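You operate a simulated robot arm through the tools that you are given. There is no shell and no other tool.

The job below is to be done with a simulated robot arm. You get a single attempt, and the scene is never put back.

## Task
Add purple lines to the white card with the green border.
Fine: free the clamp, cap the green pen, clamp the new pen, set the knob to lines, then draw. Where these are worked on the way, their far stop is far enough and under half their travel is too little: pen clamp.

The check looks at the end state, three seconds after you hand in, the way a careful person would. Anything else that was tipped, shoved, dropped, spilled or broken makes it a failure. A push-on lid holds only when it is set on centred and level and pressed home; a screw cap is set on level and turned clockwise until tight.

## Robot
A 7-joint arm with a two-finger parallel gripper, fixed in place. Base frame: the origin is on the floor under the middle of its stand, x ahead of it, y to its left, z up. Readings come in mm, rad, newtons and seconds.
It reaches about 792 mm from its shoulder. Its first joint turns from -1.152 to 1.152 rad. Payload 2.4 kg.
The TCP is the grasp point between the finger pads, 30 mm short of the fingertips. In the tool frame z runs along the fingers and y along their closing line. Largest opening 94 mm; finger width 28, thickness 10; the body of the gripper, 50 by 96 mm, starts 55 mm behind the TCP.
Orientation is that of the tool frame in the base frame, as [roll, pitch, yaw] about the fixed x, y, z axes, in that order (R = Rz(yaw) Ry(pitch) Rx(roll)). With the fingers straight down and closing along the base's y, the tool's x points along the base's -x, its y along +y and its z along -z.

## Interface
- The arm moves only by the tool arm_command. Its arguments are lists of equal length, an entry for each row: "dp": the shift along the tool's x, y, z in mm, a list of three; "turn": the turn, a rotation vector about the tool's x, y, z in rad, a list of three; "claw": the opening, from 0 (shut) to 1 (fully open). In form: {"dp": [[dx, dy, dz], ...], "turn": [[wx, wy, wz], ...], "claw": [claw, ...]}. A call has 1 to 20 rows; each row shifts and turns the commanded pose from where the row before left it, along the tool's axes as they then stand. A row lasts 0.2 s, in which the tool goes at most 50 mm and 0.15 rad; a call with a longer step from one row to the next is refused whole, and so is a gripper value outside its range. A pose out of reach is approached as far as the arm can. The call stops where the force on the tool passes 90 N (or 10 N more than at its start, if that is more) or the arm is blocked; 0.2 s more then pass. The fingers move at their own pace (about 153 mm/s each) and stop on an object; they squeeze with about 42 N. The grip force told is the motor's: it shows also when the fingers shut on nothing. Time passes only in rows, and 0.2 s behind the last, so rows that do not move let the fingers close. It gives the time, the measured TCP pose, the force on the tool (base axes), the opening and the grip force at its end, in the units of the frame above (readings bear some noise), with the torque about the TCP (base axes, N m) and any sound that the robot's microphone picked up.
- Cameras (640 x 400 px; columns grow to the right, rows downward): "scene" is fixed at [38.7, 470.3, 1454.8]; the picture's right is [-0.76, -0.65, 0.00], its down [-0.31, 0.36, -0.88] and it looks along [0.57, -0.67, -0.47] (base axes); focal length 344 px, centre (320, 200). "wrist" rides on the gripper at [76, 14, -102] in the tool frame; the picture's right is [-0.18, 0.98, 0.00], its down [-0.75, -0.14, -0.64] and it looks along [-0.63, -0.12, 0.77] (tool axes); focal length 243 px, centre (320, 200). There is no depth. A picture from a camera that has moved, and an enlarged one, comes with that camera's place and axes in the base frame and with its lens.
- grab_frame(camera): a new picture of that camera. The clock stands still meanwhile.
- zoom(camera, box): a new picture of the part [left, top, right, bottom] of that camera's present view, enlarged. The clock stands still meanwhile.
- sign_off(): hands the job in; it is judged then, once.

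Nothing tells you positions but the pictures and the camera data. Unless the task says otherwise, let go and move clear before handing in.

The tools are called after "Emit:" as name(argument=value, ...) on one line, values as JSON. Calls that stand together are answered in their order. arm_command: Moves the arm, as the interface text tells. Its arguments: {"type":"object","properties":{"dp":{"type":"array"},"turn":{"type":"array"},"claw":{"type":"array"}},"required":["dp","turn","claw"]} The other tools are called the same way: grab_frame (camera) takes a picture; zoom (camera, box) takes an enlarged picture of a part of a camera's view; sign_off () hands the job in.

At the start:

```text
time_s: 0.0
ee_pos: [341.2, -82.6, 1279.2]
ee_rot: [-3.141, 0.0, -3.141]
ft_force: [0.2, -0.3, 0.8]
wrist_torque: [-0.03, -0.01, 0.02]
opening: 94.1
grasp_force: 0.1
```

scene: 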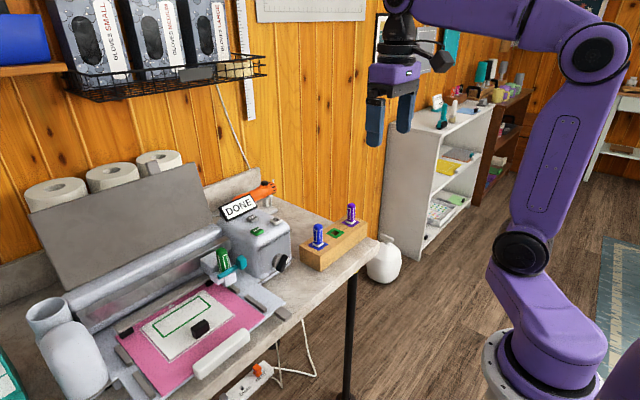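
wrist: 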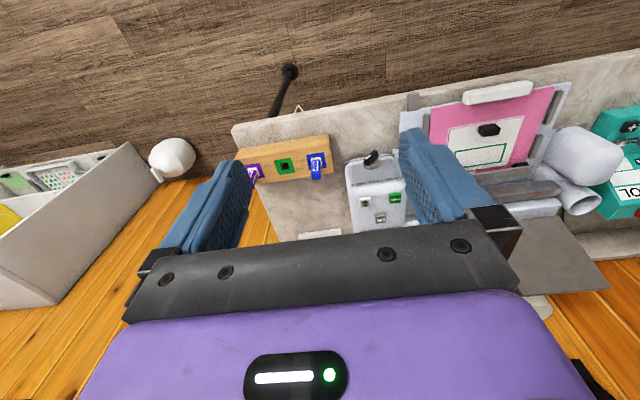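

I see a plotter with a green pen in its holder, a pen block with blue and purple pens and an empty green slot, and a control box with a knob. I'll look closer first.

Emit:
zoom(camera="scene", box=[180, 170, 400, 310])

Emit:
zoom(camera="scene", box=[80, 230, 300, 400])

Emit:
zoom(camera="wrist", box=[220, 60, 420, 260])

Emit:
zoom(camera="scene", box=[190, 230, 300, 300])

```text
2.86 times, centred on (290, 240) of scene
camera zoom: at [38.7, 470.3, 1454.8], right [-0.76, -0.65, 0.0], down [-0.31, 0.36, -0.88], along [0.57, -0.67, -0.47], focal length 983 px, centre (406, 86)
```

zoom: 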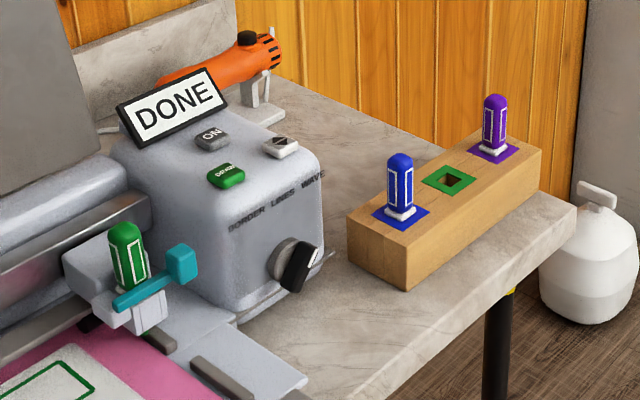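

```text
2.35 times, centred on (190, 315) of scene
camera zoom: at [38.7, 470.3, 1454.8], right [-0.76, -0.65, 0.0], down [-0.31, 0.36, -0.88], along [0.57, -0.67, -0.47], focal length 810 px, centre (626, -71)
```

zoom: 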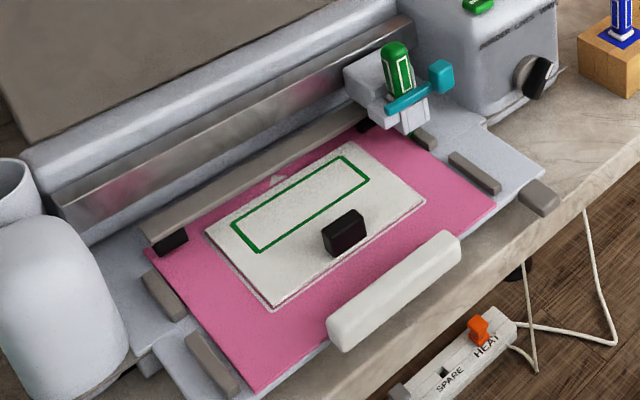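

```text
2.00 times, centred on (320, 160) of wrist
camera zoom: at [265.2, -70.6, 1382.7], right [0.18, 0.98, 0.0], down [0.75, -0.14, 0.64], along [0.63, -0.12, -0.77], focal length 485 px, centre (320, 280)
```

zoom: 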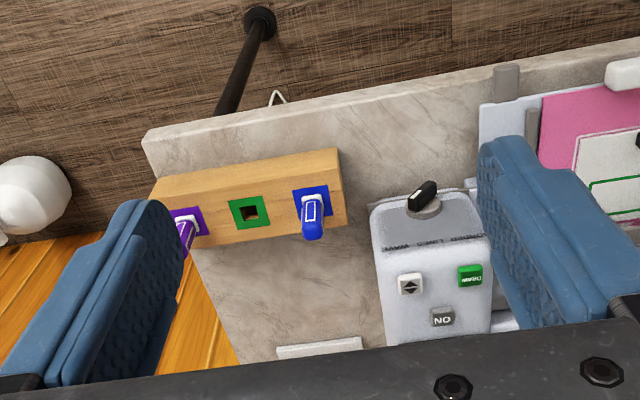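

```text
5.71 times, centred on (245, 265) of scene
camera zoom: at [38.7, 470.3, 1454.8], right [-0.76, -0.65, 0.0], down [-0.31, 0.36, -0.88], along [0.57, -0.67, -0.47], focal length 1966 px, centre (749, -171)
```

zoom: 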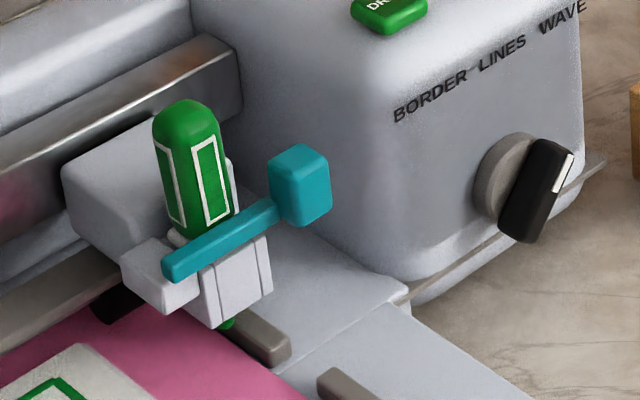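

I have rough positions: pen block near x≈560, y≈-135…-230; knob near (582,-10,870); green pen near (674,100,950). I'll move the wrist camera closer for a better look.

Emit:
arm_command(dp=[[-11, 18, 22], [-11, 18, 22], [-11, 18, 22], [-11, 18, 22], [-11, 18, 22], [-11, 18, 22], [-11, 18, 22], [-11, 17, 22], [0, 0, 0]], turn=[[0, 0, 0], [0, 0, 0], [0, 0, 0], [0, 0, 0], [0, 0, 0], [0, 0, 0], [0, 0, 0], [0, 0, 0], [0, 0, 0]], claw=[1, 1, 1, 1, 1, 1, 1, 1, 1])

Emit:
grab_frame(camera="wrist")

Emit:
grab_frame(camera="scene")

```text
time_s: 2.0
ee_pos: [429.8, 59.6, 1104.0]
ee_rot: [-3.141, 0.0, 3.14]
ft_force: [-0.4, 0.1, -0.1]
wrist_torque: [0.01, -0.01, 0.01]
opening: 94.0
grasp_force: 0.1
```

```text
taken
camera wrist: at [352.8, 72.7, 1207.9], right [0.18, 0.98, 0.0], down [0.75, -0.14, 0.64], along [0.63, -0.12, -0.77], focal length 243 px, centre (320, 200)
```

wrist: 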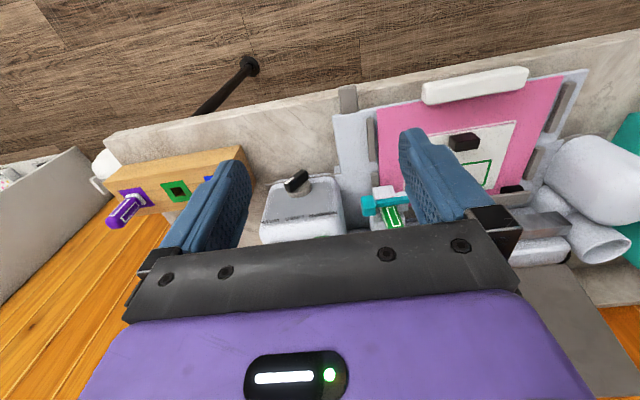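

```text
taken
```

scene: 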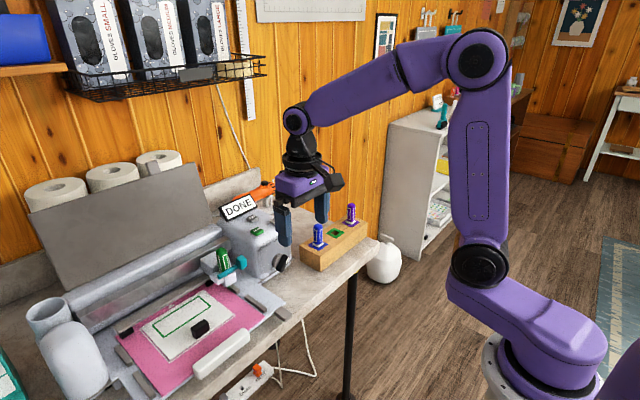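

The wrist camera sees the knob, the clamp and the pen block. Zooming in on each for details.

Emit:
zoom(camera="wrist", box=[250, 130, 450, 255])

Emit:
zoom(camera="wrist", box=[90, 120, 290, 245])

Emit:
zoom(camera="wrist", box=[400, 60, 600, 220])

```text
3.20 times, centred on (350, 192) of wrist
camera zoom: at [352.8, 72.7, 1207.9], right [0.18, 0.98, 0.0], down [0.75, -0.14, 0.64], along [0.63, -0.12, -0.77], focal length 776 px, centre (224, 224)
```

zoom: 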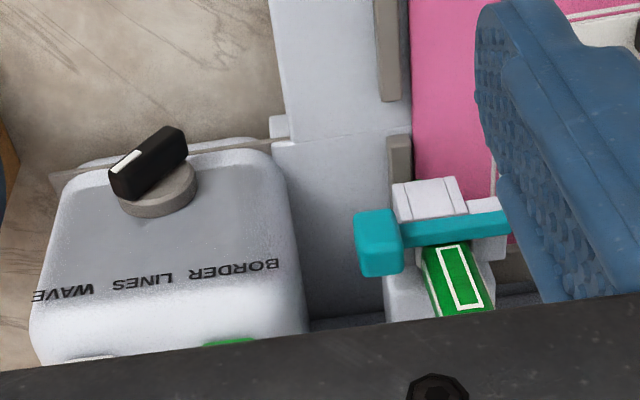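

```text
3.20 times, centred on (190, 182) of wrist
camera zoom: at [352.8, 72.7, 1207.9], right [0.18, 0.98, 0.0], down [0.75, -0.14, 0.64], along [0.63, -0.12, -0.77], focal length 776 px, centre (736, 256)
```

zoom: 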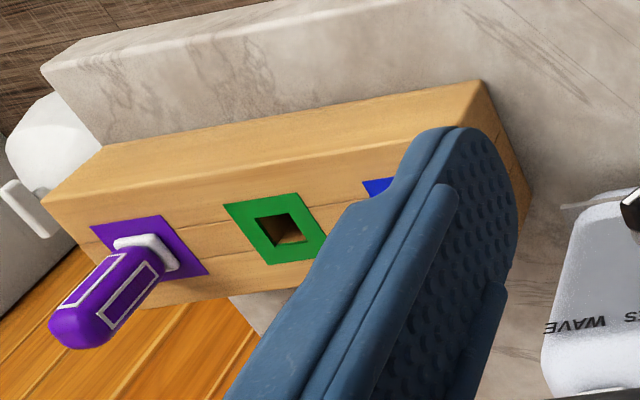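

```text
2.50 times, centred on (500, 140) of wrist
camera zoom: at [352.8, 72.7, 1207.9], right [0.18, 0.98, 0.0], down [0.75, -0.14, 0.64], along [0.63, -0.12, -0.77], focal length 606 px, centre (-130, 350)
```

zoom: 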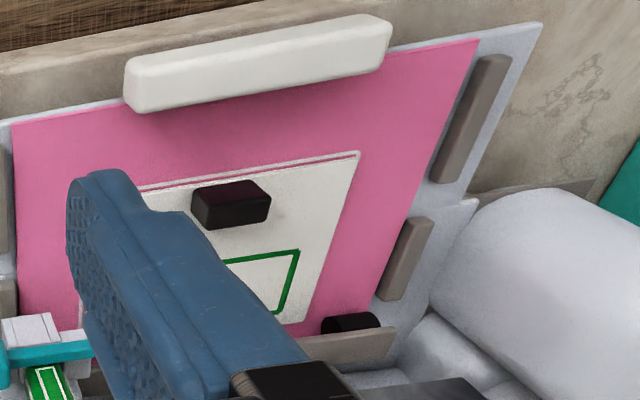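

The clamp handle is near (599,100,941) and the green pen's axis is near (621,131), top about z 988. I'll move nearer above the clamp and look.

Emit:
arm_command(dp=[[-26, 10.8, 5.6], [-26, 10.8, 5.6], [-26, 10.8, 5.6], [-26, 10.8, 5.6], [-26, 10.8, 5.6], [0, 0, 0]], turn=[[0, 0, 0], [0, 0, 0], [0, 0, 0], [0, 0, 0], [0, 0, 0], [0, 0, 0]], claw=[1, 1, 1, 1, 1, 1])

Emit:
grab_frame(camera="wrist")

Emit:
zoom(camera="wrist", box=[230, 60, 430, 220])

```text
time_s: 3.4
ee_pos: [559.4, 114.0, 1076.6]
ee_rot: [3.141, 0.001, -3.14]
ft_force: [-0.1, 0.3, 0.1]
wrist_torque: [-0.03, 0.01, 0.0]
opening: 93.9
grasp_force: 0.1
```

```text
taken
camera wrist: at [483.6, 126.5, 1179.6], right [0.18, 0.98, 0.0], down [0.75, -0.14, 0.64], along [0.63, -0.12, -0.77], focal length 243 px, centre (320, 200)
```

wrist: 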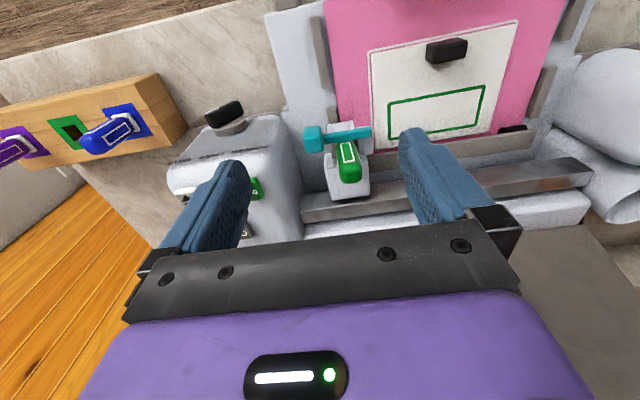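

```text
2.50 times, centred on (330, 140) of wrist
camera zoom: at [483.6, 126.5, 1179.6], right [0.18, 0.98, 0.0], down [0.75, -0.14, 0.64], along [0.63, -0.12, -0.77], focal length 606 px, centre (295, 350)
```

zoom: 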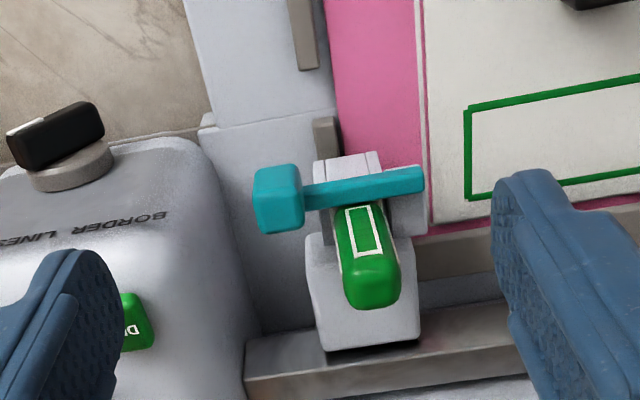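

Emit:
zoom(camera="wrist", box=[295, 100, 385, 200])

Emit:
zoom(camera="scene", box=[195, 235, 255, 300])

Emit:
zoom(camera="wrist", box=[160, 80, 290, 250])

```text
4.00 times, centred on (340, 150) of wrist
camera zoom: at [483.6, 126.5, 1179.6], right [0.18, 0.98, 0.0], down [0.75, -0.14, 0.64], along [0.63, -0.12, -0.77], focal length 970 px, centre (240, 400)
```

zoom: 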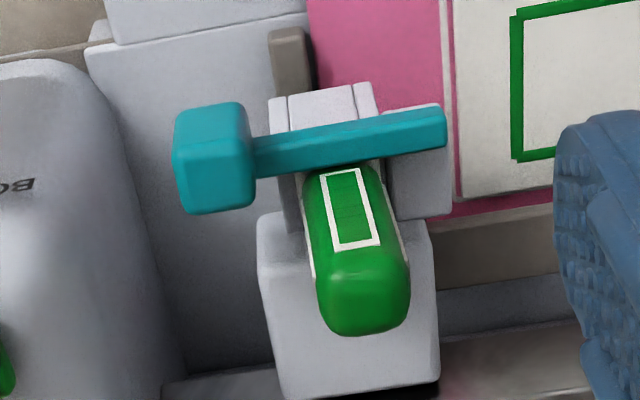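

```text
6.15 times, centred on (225, 268) of scene
camera zoom: at [38.7, 470.3, 1454.8], right [-0.76, -0.65, 0.0], down [-0.31, 0.36, -0.88], along [0.57, -0.67, -0.47], focal length 2117 px, centre (905, -215)
```

zoom: 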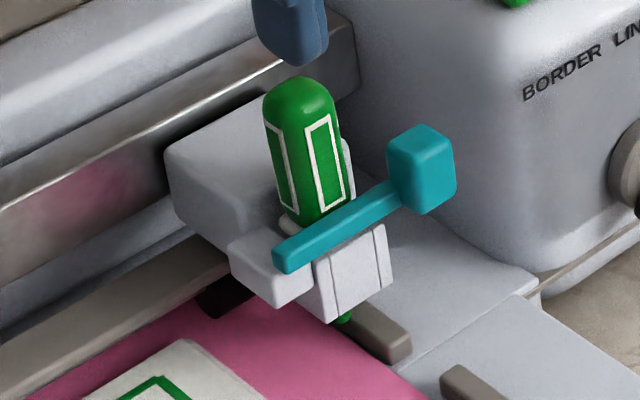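

```text
2.35 times, centred on (225, 165) of wrist
camera zoom: at [483.6, 126.5, 1179.6], right [0.18, 0.98, 0.0], down [0.75, -0.14, 0.64], along [0.63, -0.12, -0.77], focal length 571 px, centre (544, 282)
```

zoom: 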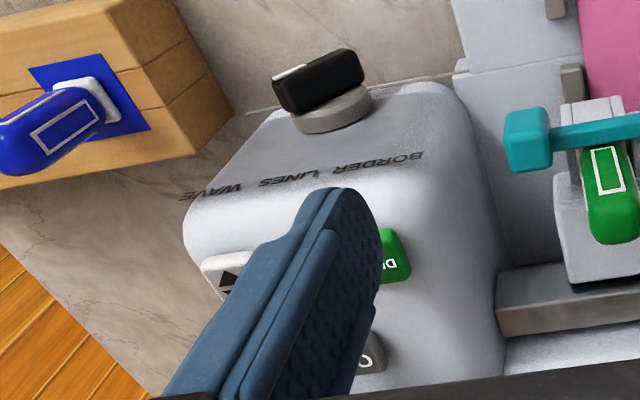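

The lever bar runs along y in front of the pen with its handle block at the -y end. I'll rotate the gripper 90° so the fingers close along x and the camera looks from the -y side at the clamp.

Emit:
arm_command(dp=[[-22.5, -17.5, 0], [-22.5, -17.5, 0], [0, 0, 0], [0, 0, 0], [0, 0, 0], [0, 0, 0], [0, 0, 0], [0, 0, 0], [0, 0, 0], [0, 0, 0], [0, 0, 0], [0, 0, 0], [0, 0, 0], [0, 0, 0]], turn=[[0, 0, 0], [0, 0, 0], [0, 0, -0.1428], [0, 0, -0.1428], [0, 0, -0.1428], [0, 0, -0.1428], [0, 0, -0.1428], [0, 0, -0.1428], [0, 0, -0.1428], [0, 0, -0.1428], [0, 0, -0.1428], [0, 0, -0.1428], [0, 0, -0.1428], [0, 0, 0]], claw=[1, 1, 1, 1, 1, 1, 1, 1, 1, 1, 1, 1, 1, 1])

Emit:
grab_frame(camera="wrist")

Emit:
grab_frame(camera="scene")

```text
time_s: 6.4
ee_pos: [604.6, 79.0, 1075.2]
ee_rot: [-3.142, 0.0, -1.569]
ft_force: [0.2, 0.1, -1.4]
wrist_torque: [-0.01, -0.02, -0.03]
opening: 94.2
grasp_force: 0.0
```

```text
taken
camera wrist: at [590.2, 0.7, 1179.0], right [-0.98, 0.18, 0.0], down [0.14, 0.75, 0.64], along [0.12, 0.63, -0.77], focal length 243 px, centre (320, 200)
```

wrist: 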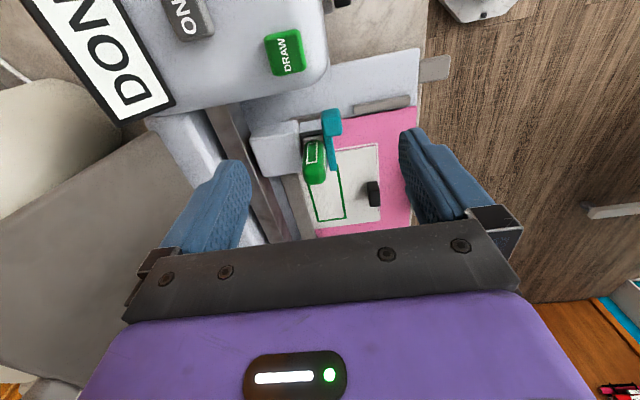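

```text
taken
```

scene: 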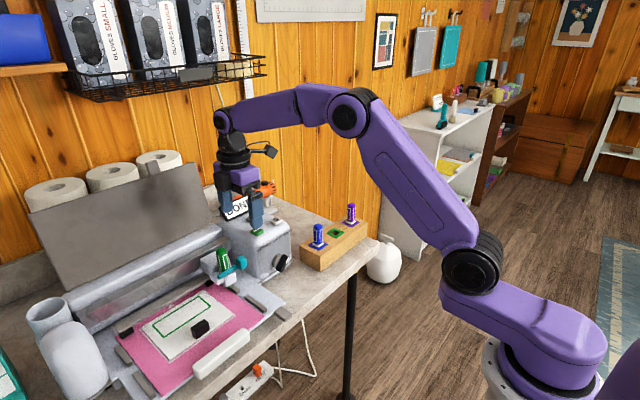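

Emit:
zoom(camera="wrist", box=[240, 90, 400, 230])

Emit:
zoom(camera="wrist", box=[285, 95, 365, 195])

```text
2.86 times, centred on (320, 160) of wrist
camera zoom: at [590.2, 0.7, 1179.0], right [-0.98, 0.18, 0.0], down [0.14, 0.75, 0.64], along [0.12, 0.63, -0.77], focal length 693 px, centre (320, 314)
```

zoom: 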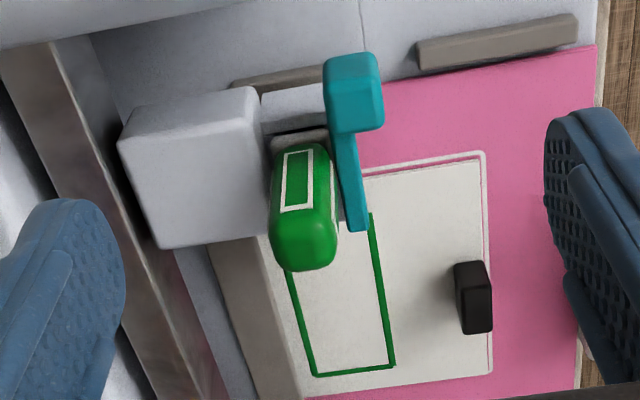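

```text
4.00 times, centred on (325, 145) of wrist
camera zoom: at [590.2, 0.7, 1179.0], right [-0.98, 0.18, 0.0], down [0.14, 0.75, 0.64], along [0.12, 0.63, -0.77], focal length 970 px, centre (300, 420)
```

zoom: 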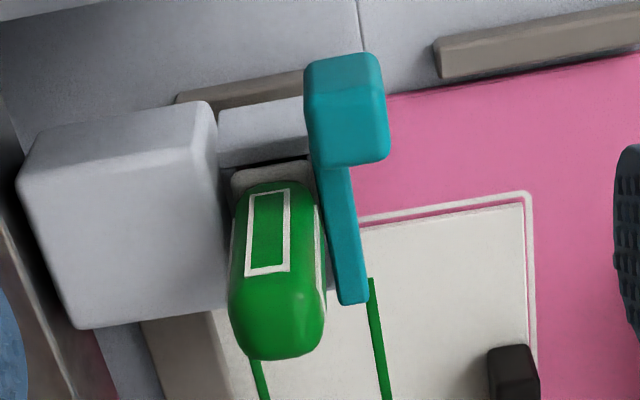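

Two-view triangulation puts the clamp handle at about (596,98,942), the bar end at (603,160,934), and the green pen axis at (620,131). The bar lies on top of the boss at its +y end, so I expect a vertical hinge; I'll cage the handle loosely between the fingers.

Emit:
arm_command(dp=[[-8, 4.1, 0], [-8, 4.1, 0], [0, 0, 25], [0, 0, 25], [0, 0, 20], [0, 0, 0]], turn=[[0, 0, 0], [0, 0, 0], [0, 0, 0], [0, 0, 0], [0, 0, 0], [0, 0, 0]], claw=[0.47, 0.47, 0.47, 0.47, 0.47, 0.47])

Emit:
grab_frame(camera="wrist")

Emit:
zoom(camera="scene", box=[180, 190, 300, 300])

```text
time_s: 7.8
ee_pos: [598.2, 95.6, 1005.6]
ee_rot: [-3.141, 0.0, -1.571]
ft_force: [0.4, 0.9, 0.0]
wrist_torque: [-0.01, 0.04, 0.01]
opening: 44.1
grasp_force: 0.0
```

```text
taken
camera wrist: at [583.4, 17.7, 1109.2], right [-0.98, 0.18, 0.0], down [0.14, 0.75, 0.64], along [0.12, 0.63, -0.77], focal length 243 px, centre (320, 200)
```

wrist: 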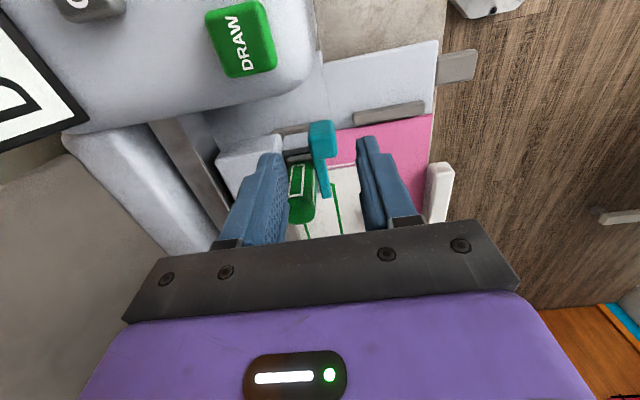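

```text
3.64 times, centred on (240, 245) of scene
camera zoom: at [38.7, 470.3, 1454.8], right [-0.76, -0.65, 0.0], down [-0.31, 0.36, -0.88], along [0.57, -0.67, -0.47], focal length 1251 px, centre (611, 36)
```

zoom: 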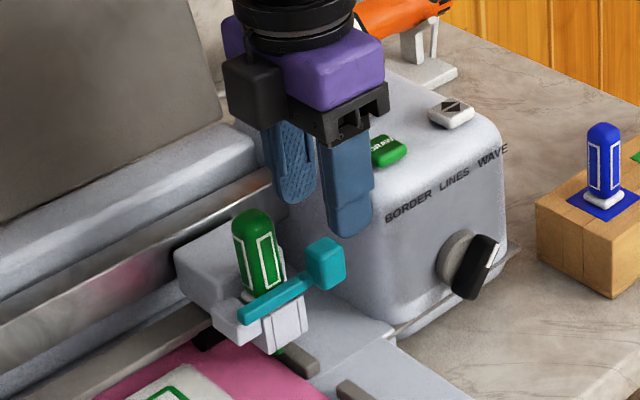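

Fingers straddle the handle as planned. Lowering to handle height.

Emit:
arm_command(dp=[[0, 1.5, 20], [0, 0, 19], [0, 0, 0]], turn=[[0, 0, 0], [0, 0, 0], [0, 0, 0]], claw=[0.47, 0.47, 0.47])

Emit:
zoom(camera="wrist", box=[220, 90, 420, 240])

Emit:
zoom(camera="scene", box=[190, 210, 280, 300])

```text
time_s: 8.6
ee_pos: [595.1, 94.5, 966.6]
ee_rot: [-3.141, -0.001, -1.571]
ft_force: [-0.1, 0.5, -0.1]
wrist_torque: [-0.03, -0.02, 0.01]
opening: 44.5
grasp_force: 0.1
```

```text
2.67 times, centred on (320, 165) of wrist
camera zoom: at [580.7, 17.4, 1070.3], right [-0.98, 0.18, 0.0], down [0.14, 0.75, 0.64], along [0.12, 0.63, -0.77], focal length 647 px, centre (320, 293)
```

zoom: 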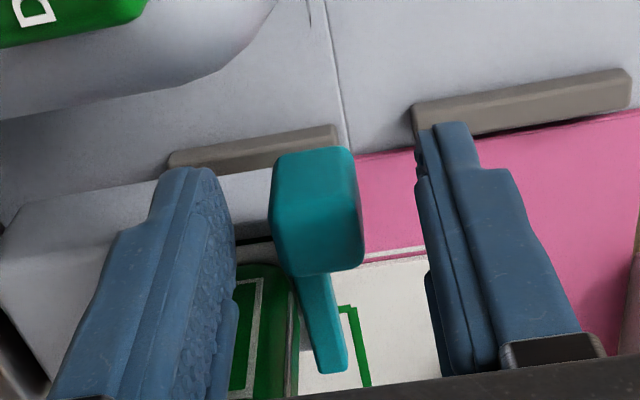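

```text
4.44 times, centred on (235, 255) of scene
camera zoom: at [38.7, 470.3, 1454.8], right [-0.76, -0.65, 0.0], down [-0.31, 0.36, -0.88], along [0.57, -0.67, -0.47], focal length 1529 px, centre (698, -44)
```

zoom: 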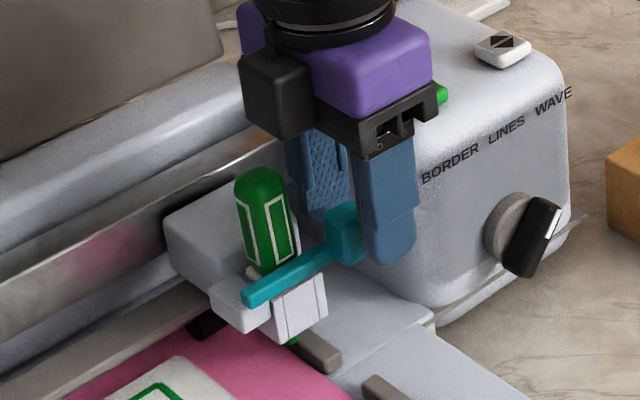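

The handle (about 20 mm wide) is between the fingertips. I'll narrow the gap and gently push it toward -x to test the hinge.

Emit:
arm_command(dp=[[0, 0, 0], [0, 0, 0], [0, 4, 0], [0, 4, 0], [0, 4, 0], [0, 0, 0]], turn=[[0, 0, 0], [0, 0, 0], [0, 0, 0], [0, 0, 0], [0, 0, 0], [0, 0, 0]], claw=[0.32, 0.32, 0.32, 0.32, 0.32, 0.32])

Emit:
zoom(camera="wrist", box=[220, 90, 420, 240])

Emit:
zoom(camera="scene", box=[190, 210, 280, 300])

```text
time_s: 10.0
ee_pos: [583.2, 95.3, 966.5]
ee_rot: [-3.141, -0.002, -1.573]
ft_force: [0.7, 0.3, 0.4]
wrist_torque: [0.01, -0.02, 0.02]
opening: 30.4
grasp_force: 0.2
```

```text
2.67 times, centred on (320, 165) of wrist
camera zoom: at [567.7, 17.1, 1070.2], right [-0.98, 0.18, 0.0], down [0.14, 0.75, 0.64], along [0.12, 0.63, -0.77], focal length 647 px, centre (320, 293)
```

zoom: 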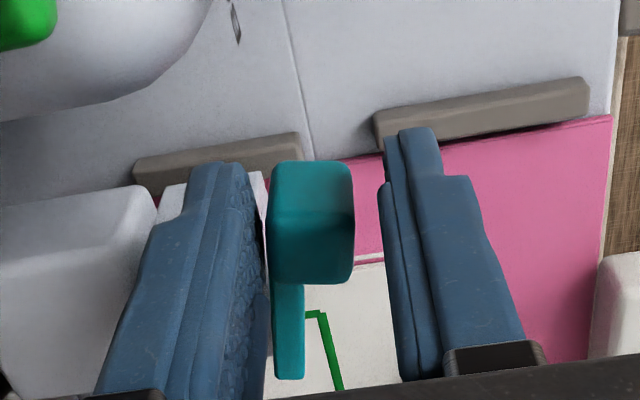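

```text
4.44 times, centred on (235, 255) of scene
camera zoom: at [38.7, 470.3, 1454.8], right [-0.76, -0.65, 0.0], down [-0.31, 0.36, -0.88], along [0.57, -0.67, -0.47], focal length 1529 px, centre (698, -44)
```

zoom: 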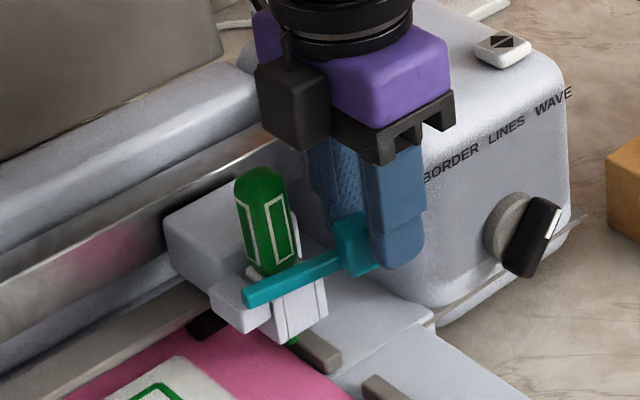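

The lever swings freely about a vertical hinge. I'll follow the arc outward, rotating the tool with it.

Emit:
arm_command(dp=[[0, 0, 0], [-1.82, 7.12, 0], [-1.82, 7.12, 0], [-1.82, 7.12, 0], [-1.82, 7.12, 0], [-1.82, 7.12, 0], [0, 0, 0]], turn=[[0, 0, 0.14], [0, 0, 0.12], [0, 0, 0.12], [0, 0, 0.12], [0, 0, 0.12], [0, 0, 0.12], [0, 0, 0]], claw=[0.32, 0.32, 0.32, 0.32, 0.32, 0.32, 0.32])

Emit:
zoom(camera="wrist", box=[220, 90, 420, 240])

Emit:
zoom(camera="scene", box=[180, 210, 270, 300])

```text
time_s: 11.6
ee_pos: [554.4, 114.6, 966.4]
ee_rot: [-3.141, 0.001, -2.314]
ft_force: [1.1, 0.6, 1.0]
wrist_torque: [-0.01, -0.04, 0.02]
opening: 30.1
grasp_force: 0.0
```

```text
2.67 times, centred on (320, 165) of wrist
camera zoom: at [491.0, 67.0, 1069.6], right [-0.6, 0.8, 0.0], down [0.61, 0.46, 0.64], along [0.51, 0.39, -0.77], focal length 647 px, centre (320, 293)
```

zoom: 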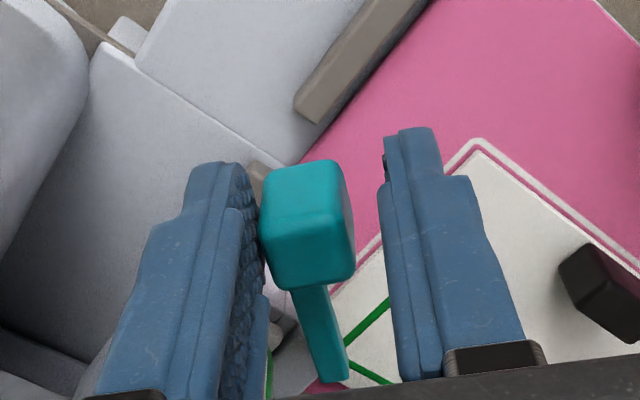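

```text
4.44 times, centred on (225, 255) of scene
camera zoom: at [38.7, 470.3, 1454.8], right [-0.76, -0.65, 0.0], down [-0.31, 0.36, -0.88], along [0.57, -0.67, -0.47], focal length 1529 px, centre (742, -44)
```

zoom: 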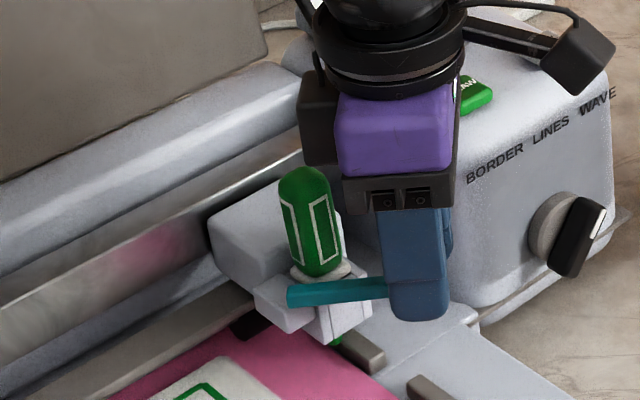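

The lever follows well (about 42°). Continuing toward its far stop.

Emit:
arm_command(dp=[[-1.82, 7.12, 0], [-1.82, 7.12, 0], [-1.82, 7.12, 0], [-1.82, 7.12, 0], [-1.82, 7.12, 0], [0, 0, 0]], turn=[[0, 0, 0.12], [0, 0, 0.12], [0, 0, 0.12], [0, 0, 0.12], [0, 0, 0.12], [0, 0, 0]], claw=[0.32, 0.32, 0.32, 0.32, 0.32, 0.32])

Emit:
zoom(camera="wrist", box=[220, 90, 420, 240])

Emit:
zoom(camera="scene", box=[180, 210, 270, 300])

```text
time_s: 13.0
ee_pos: [540.8, 149.6, 967.2]
ee_rot: [3.14, 0.0, -2.916]
ft_force: [-0.3, 0.0, -0.6]
wrist_torque: [-0.01, 0.01, 0.02]
opening: 30.2
grasp_force: 0.1
```

```text
2.67 times, centred on (320, 165) of wrist
camera zoom: at [463.4, 144.7, 1070.4], right [-0.04, 1.0, 0.0], down [0.77, 0.03, 0.64], along [0.64, 0.03, -0.77], focal length 647 px, centre (320, 293)
```

zoom: 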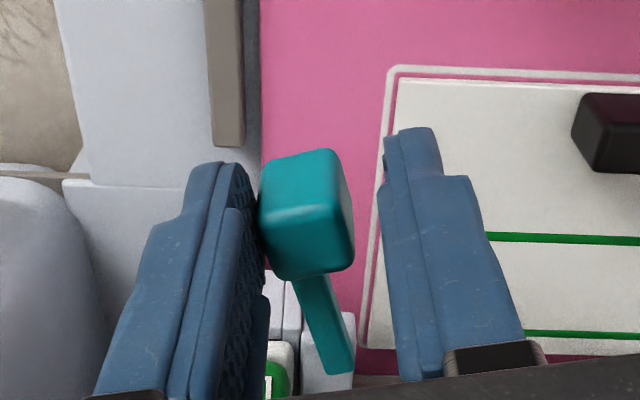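

```text
4.44 times, centred on (225, 255) of scene
camera zoom: at [38.7, 470.3, 1454.8], right [-0.76, -0.65, 0.0], down [-0.31, 0.36, -0.88], along [0.57, -0.67, -0.47], focal length 1529 px, centre (742, -44)
```

zoom: 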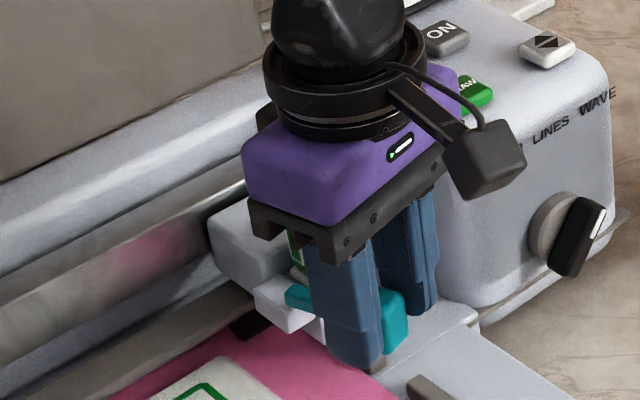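

Around 75° now. A few more small steps to find the far stop.

Emit:
arm_command(dp=[[-1.82, 7.12, 0], [-1.82, 7.12, 0], [0, 0, 0]], turn=[[0, 0, 0.12], [0, 0, 0.12], [0, 0, 0]], claw=[0.32, 0.32, 0.32])

Emit:
zoom(camera="wrist", box=[220, 90, 420, 240])

```text
time_s: 13.8
ee_pos: [543.3, 163.4, 967.8]
ee_rot: [3.142, 0.0, 3.13]
ft_force: [-0.6, -0.2, -0.1]
wrist_torque: [0.05, -0.02, 0.04]
opening: 30.3
grasp_force: 0.0
```

```text
2.67 times, centred on (320, 165) of wrist
camera zoom: at [466.0, 177.7, 1070.2], right [0.2, 0.98, 0.0], down [0.75, -0.15, 0.64], along [0.63, -0.13, -0.77], focal length 647 px, centre (320, 293)
```

zoom: 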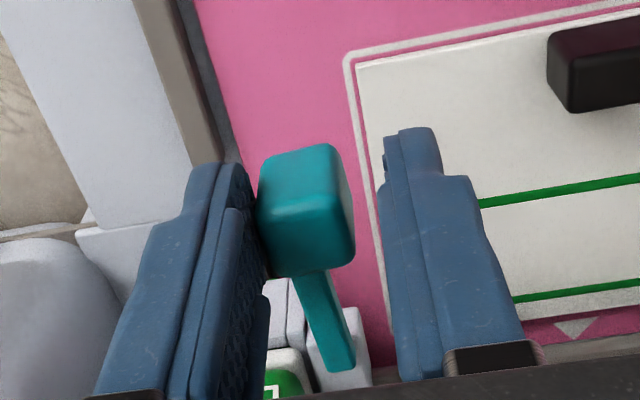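

Emit:
arm_command(dp=[[0, 3, 0], [0, 3, 0], [0, 3, 0], [0, 0, 0]], turn=[[0, 0, 0], [0, 0, 0], [0, 0, 0], [0, 0, 0]], claw=[0.32, 0.32, 0.32, 0.32])

Emit:
zoom(camera="wrist", box=[220, 90, 420, 240])

Emit:
zoom(camera="scene", box=[160, 210, 250, 300])

```text
time_s: 14.8
ee_pos: [543.5, 173.5, 965.8]
ee_rot: [3.141, 0.001, 3.132]
ft_force: [0.0, 0.4, -0.7]
wrist_torque: [0.0, -0.01, -0.03]
opening: 30.2
grasp_force: 0.4
```

```text
2.67 times, centred on (320, 165) of wrist
camera zoom: at [467.3, 186.6, 1070.1], right [0.19, 0.98, 0.0], down [0.75, -0.15, 0.64], along [0.63, -0.12, -0.77], focal length 647 px, centre (320, 293)
```

zoom: 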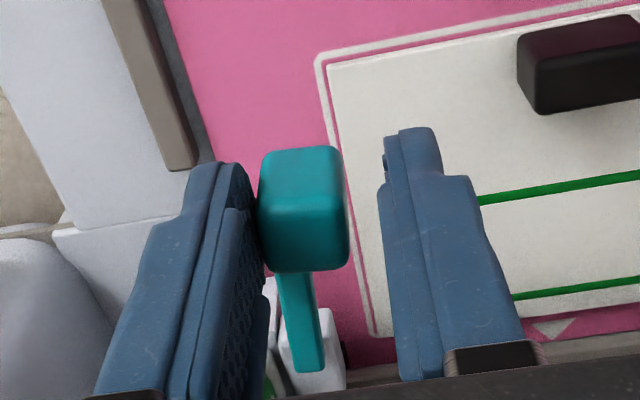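

```text
4.44 times, centred on (205, 255) of scene
camera zoom: at [38.7, 470.3, 1454.8], right [-0.76, -0.65, 0.0], down [-0.31, 0.36, -0.88], along [0.57, -0.67, -0.47], focal length 1529 px, centre (831, -44)
```

zoom: 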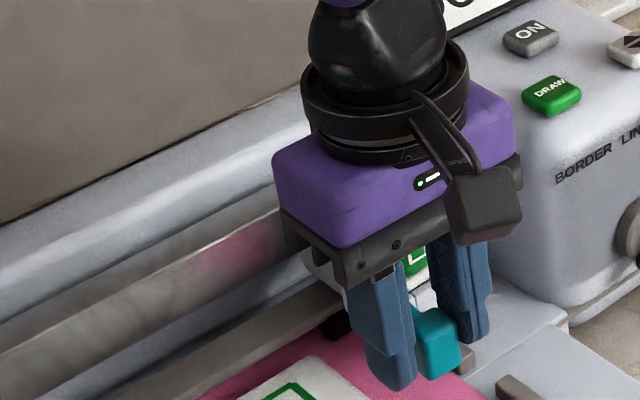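

Emit:
arm_command(dp=[[0, 3, 0], [0, 3, 0], [0, 3, 0], [0, 0, 0]], turn=[[0, 0, 0], [0, 0, 0], [0, 0, 0], [0, 0, 0]], claw=[0.32, 0.32, 0.32, 0.32])

Emit:
zoom(camera="wrist", box=[220, 90, 420, 240])

```text
time_s: 15.8
ee_pos: [543.5, 182.0, 965.5]
ee_rot: [3.14, 0.001, 3.13]
ft_force: [0.0, 0.5, 0.2]
wrist_torque: [0.01, 0.01, 0.02]
opening: 30.1
grasp_force: 0.0
```

```text
2.67 times, centred on (320, 165) of wrist
camera zoom: at [466.8, 196.3, 1069.2], right [0.19, 0.98, 0.0], down [0.75, -0.15, 0.64], along [0.63, -0.12, -0.77], focal length 647 px, centre (320, 293)
```

zoom: 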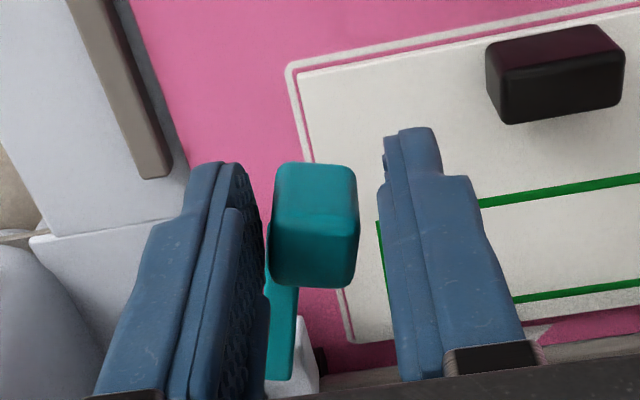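

Emit:
arm_command(dp=[[0, 3, 0], [0, 3, 0], [0, 3, 0], [0, 0, 0]], turn=[[0, 0, 0], [0, 0, 0], [0, 0, 0], [0, 0, 0]], claw=[0.32, 0.32, 0.32, 0.32])

Emit:
zoom(camera="wrist", box=[220, 90, 420, 240])

Emit:
zoom(camera="scene", box=[160, 210, 250, 300])

```text
time_s: 16.8
ee_pos: [543.1, 191.5, 966.4]
ee_rot: [3.14, 0.001, 3.13]
ft_force: [-0.4, -0.6, -0.1]
wrist_torque: [-0.01, -0.01, -0.02]
opening: 30.3
grasp_force: 0.4
```

```text
2.67 times, centred on (320, 165) of wrist
camera zoom: at [466.7, 204.8, 1070.0], right [0.19, 0.98, 0.0], down [0.75, -0.15, 0.64], along [0.63, -0.12, -0.77], focal length 647 px, centre (320, 293)
```

zoom: 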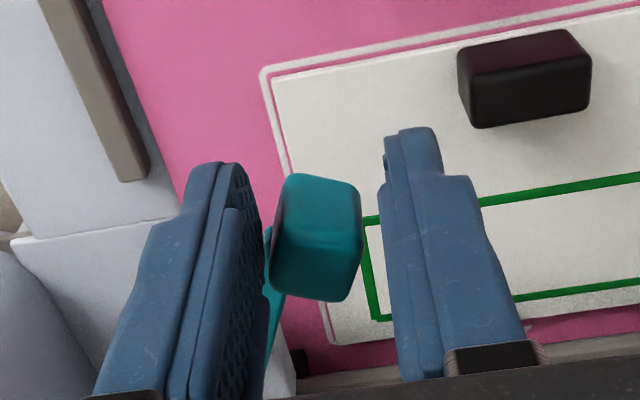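

```text
4.44 times, centred on (205, 255) of scene
camera zoom: at [38.7, 470.3, 1454.8], right [-0.76, -0.65, 0.0], down [-0.31, 0.36, -0.88], along [0.57, -0.67, -0.47], focal length 1529 px, centre (831, -44)
```

zoom: 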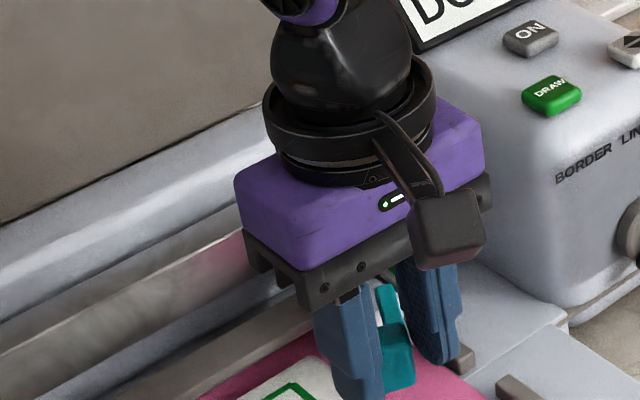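

Emit:
arm_command(dp=[[-1.3, 2.8, 0], [-1.3, 2.8, 0], [-1.3, 2.8, 0], [0, 0, 0]], turn=[[0, 0, 0.1], [0, 0, 0.1], [0, 0, 0.1], [0, 0, 0]], claw=[0.32, 0.32, 0.32, 0.32])

Emit:
zoom(camera="wrist", box=[220, 90, 420, 240])

```text
time_s: 17.8
ee_pos: [548.5, 199.4, 965.7]
ee_rot: [3.141, 0.001, 2.829]
ft_force: [0.8, -5.8, -1.1]
wrist_torque: [-0.09, -0.02, -0.08]
opening: 33.4
grasp_force: 2.9
```

```text
2.67 times, centred on (320, 165) of wrist
camera zoom: at [479.4, 234.1, 1069.6], right [0.48, 0.88, 0.0], down [0.67, -0.37, 0.64], along [0.56, -0.31, -0.77], focal length 647 px, centre (320, 293)
```

zoom: 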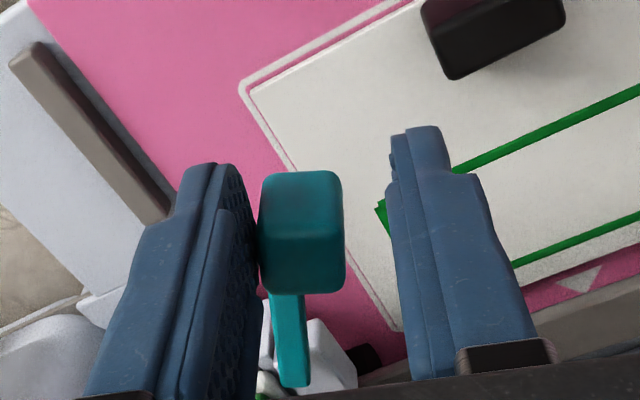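

The lever has reached its far stop (force rose, about 115°). Backing off and lifting away.

Emit:
arm_command(dp=[[0, -4, 0], [0, 0, -25], [0, 0, -40], [0, 0, -40], [0, 0, 0], [0, 0, 0], [0, 0, 0], [0, 0, 0]], turn=[[0, 0, 0], [0, 0, 0], [0, 0, 0], [0, 0, 0], [0, 0, -0.104], [0, 0, -0.104], [0, 0, -0.104], [0, 0, 0]], claw=[0.35, 0.35, 0.35, 0.35, 0.5, 0.7, 1, 1])

Emit:
grab_frame(camera="wrist")

Emit:
zoom(camera="scene", box=[180, 210, 270, 300])

```text
time_s: 19.6
ee_pos: [547.2, 196.3, 1073.4]
ee_rot: [3.141, 0.0, -3.138]
ft_force: [1.0, -0.4, 0.0]
wrist_torque: [0.01, -0.02, -0.04]
opening: 94.0
grasp_force: 0.1
```

```text
taken
camera wrist: at [470.4, 208.4, 1175.4], right [0.18, 0.98, 0.0], down [0.75, -0.14, 0.64], along [0.63, -0.12, -0.77], focal length 243 px, centre (320, 200)
```

wrist: 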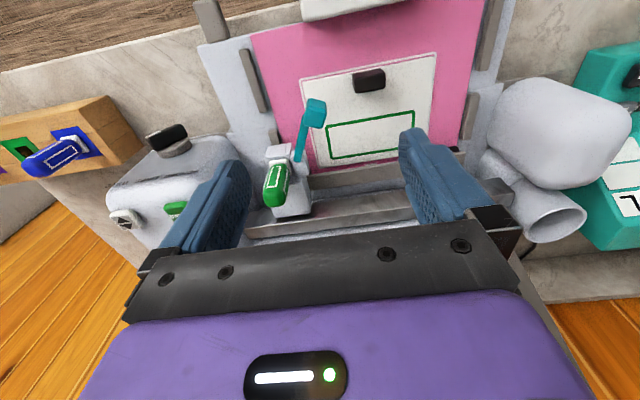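

```text
4.44 times, centred on (225, 255) of scene
camera zoom: at [38.7, 470.3, 1454.8], right [-0.76, -0.65, 0.0], down [-0.31, 0.36, -0.88], along [0.57, -0.67, -0.47], focal length 1529 px, centre (742, -44)
```

zoom: 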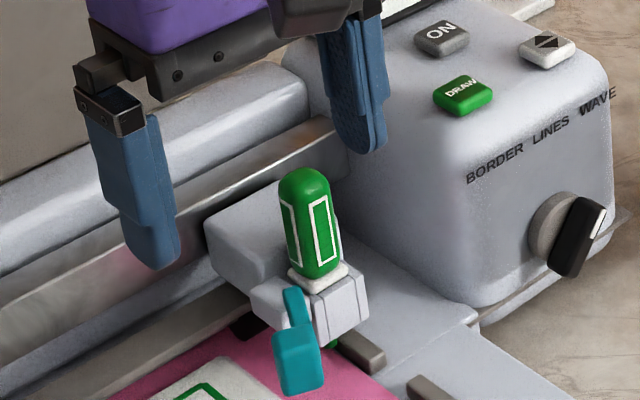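

The clamp lever stands open. Now I'll measure the green pen precisely from two viewpoints.

Emit:
zoom(camera="wrist", box=[235, 120, 335, 220])

Emit:
arm_command(dp=[[-18, -16, 0], [-18, -16, 0], [-18, -16, 0], [-18, -17, 0], [0, 0, 0]], turn=[[0, 0, 0], [0, 0, 0], [0, 0, 0], [0, 0, 0], [0, 0, 0]], claw=[1, 1, 1, 1, 1])

Emit:
grab_frame(camera="wrist")

Emit:
zoom(camera="wrist", box=[270, 120, 370, 230])

```text
4.00 times, centred on (285, 170) of wrist
camera zoom: at [470.4, 208.4, 1175.4], right [0.18, 0.98, 0.0], down [0.75, -0.14, 0.64], along [0.63, -0.12, -0.77], focal length 970 px, centre (460, 320)
```

zoom: 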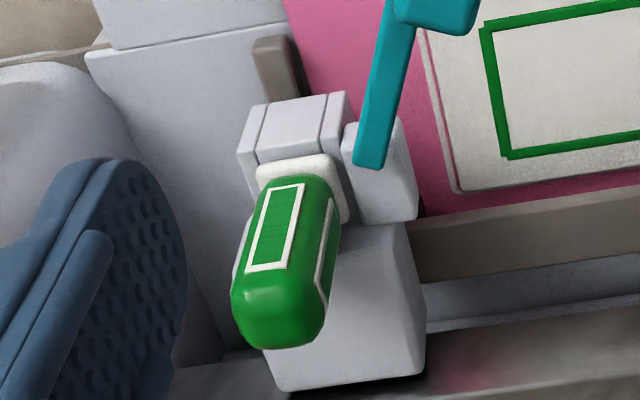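

```text
time_s: 20.8
ee_pos: [619.1, 129.1, 1071.9]
ee_rot: [-3.14, 0.001, -3.14]
ft_force: [-0.9, 0.3, 0.6]
wrist_torque: [0.0, 0.02, -0.03]
opening: 93.8
grasp_force: 0.1
```

```text
taken
camera wrist: at [542.9, 142.7, 1175.2], right [0.18, 0.98, 0.0], down [0.75, -0.14, 0.64], along [0.63, -0.12, -0.77], focal length 243 px, centre (320, 200)
```

wrist: 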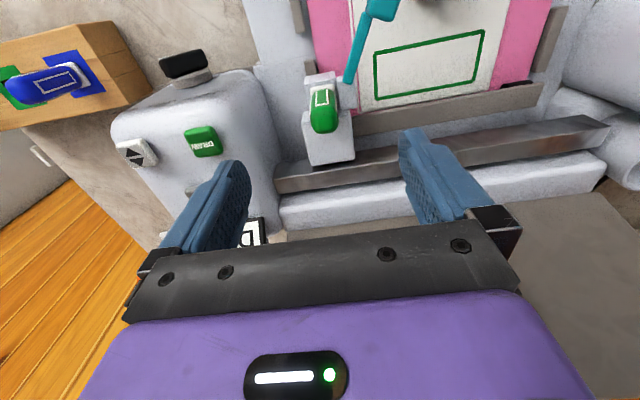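

```text
3.64 times, centred on (320, 175) of wrist
camera zoom: at [542.9, 142.7, 1175.2], right [0.18, 0.98, 0.0], down [0.75, -0.14, 0.64], along [0.63, -0.12, -0.77], focal length 882 px, centre (320, 291)
```

zoom: 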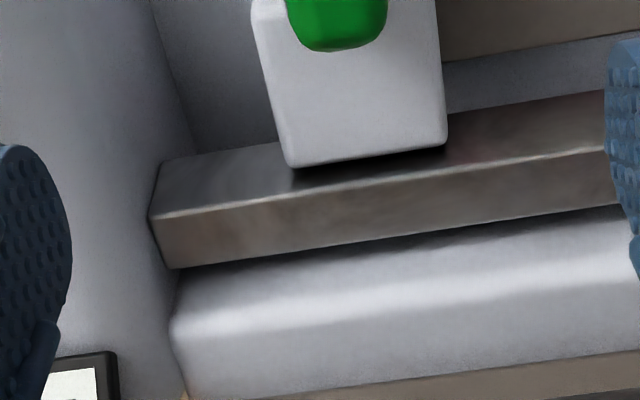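

Emit:
zoom(camera="wrist", box=[280, 60, 370, 150])

Emit:
zoom(camera="scene", box=[200, 240, 250, 290])

```text
4.44 times, centred on (325, 105) of wrist
camera zoom: at [542.9, 142.7, 1175.2], right [0.18, 0.98, 0.0], down [0.75, -0.14, 0.64], along [0.63, -0.12, -0.77], focal length 1078 px, centre (298, 622)
```

zoom: 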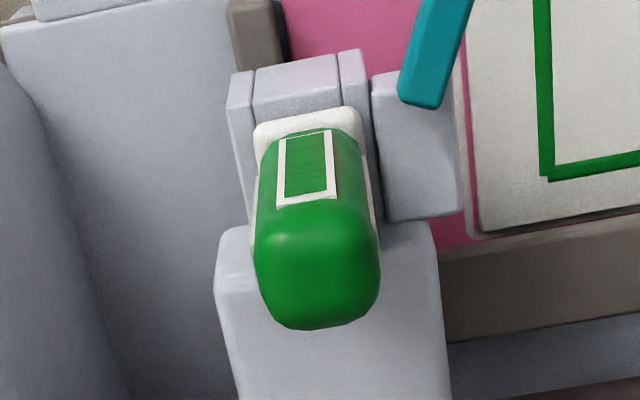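

```text
8.00 times, centred on (225, 265) of scene
camera zoom: at [38.7, 470.3, 1454.8], right [-0.76, -0.65, 0.0], down [-0.31, 0.36, -0.88], along [0.57, -0.67, -0.47], focal length 2752 px, centre (1080, -320)
```

zoom: 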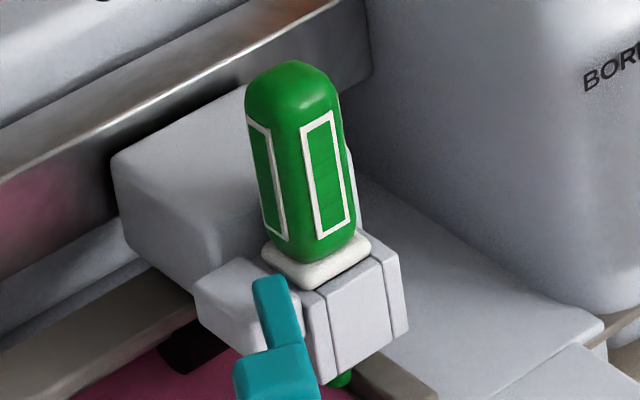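

The green pen is a square body aligned with the axes at about (620,132), with its collar top near z 938 and top near z 985. I'll descend over it with the fingers closing along y.

Emit:
arm_command(dp=[[-1, 3, 20], [0, 0, 25], [0, 0, 25], [0, 0, 12], [0, 0, 0]], turn=[[0, 0, 0], [0, 0, 0], [0, 0, 0], [0, 0, 0], [0, 0, 0]], claw=[0.55, 0.55, 0.55, 0.55, 0.55])

Emit:
grab_frame(camera="wrist")

Emit:
zoom(camera="scene", box=[180, 210, 270, 300])

```text
time_s: 22.0
ee_pos: [621.1, 134.6, 989.7]
ee_rot: [-3.141, 0.001, -3.14]
ft_force: [-0.6, 0.5, -0.2]
wrist_torque: [0.0, -0.02, 0.03]
opening: 51.6
grasp_force: 0.0
```

```text
taken
camera wrist: at [543.8, 147.5, 1092.4], right [0.18, 0.98, 0.0], down [0.75, -0.14, 0.64], along [0.63, -0.12, -0.77], focal length 243 px, centre (320, 200)
```

wrist: 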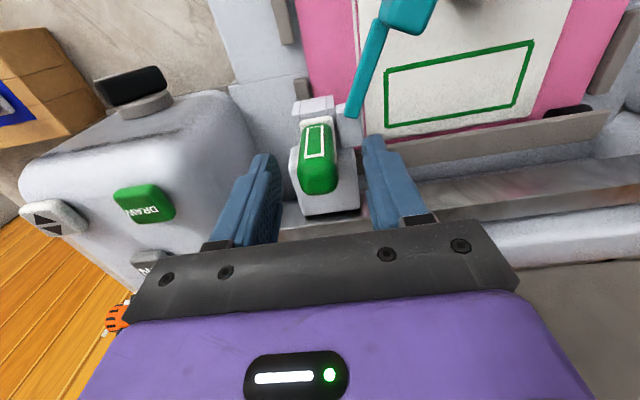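

```text
4.44 times, centred on (225, 255) of scene
camera zoom: at [38.7, 470.3, 1454.8], right [-0.76, -0.65, 0.0], down [-0.31, 0.36, -0.88], along [0.57, -0.67, -0.47], focal length 1529 px, centre (742, -44)
```

zoom: 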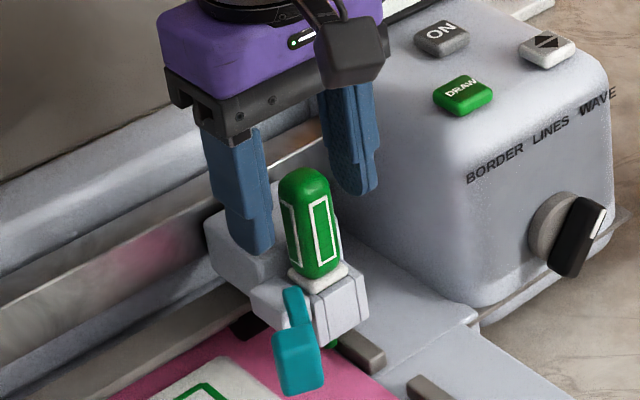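

Emit:
zoom(camera="wrist", box=[230, 90, 410, 240])

```text
2.67 times, centred on (320, 165) of wrist
camera zoom: at [543.8, 147.5, 1092.4], right [0.18, 0.98, 0.0], down [0.75, -0.14, 0.64], along [0.63, -0.12, -0.77], focal length 647 px, centre (320, 293)
```

zoom: 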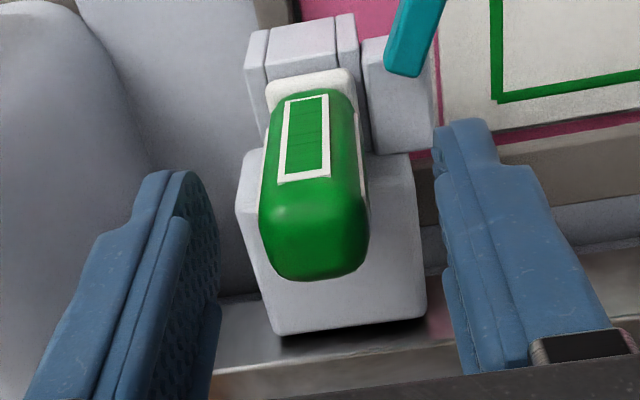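

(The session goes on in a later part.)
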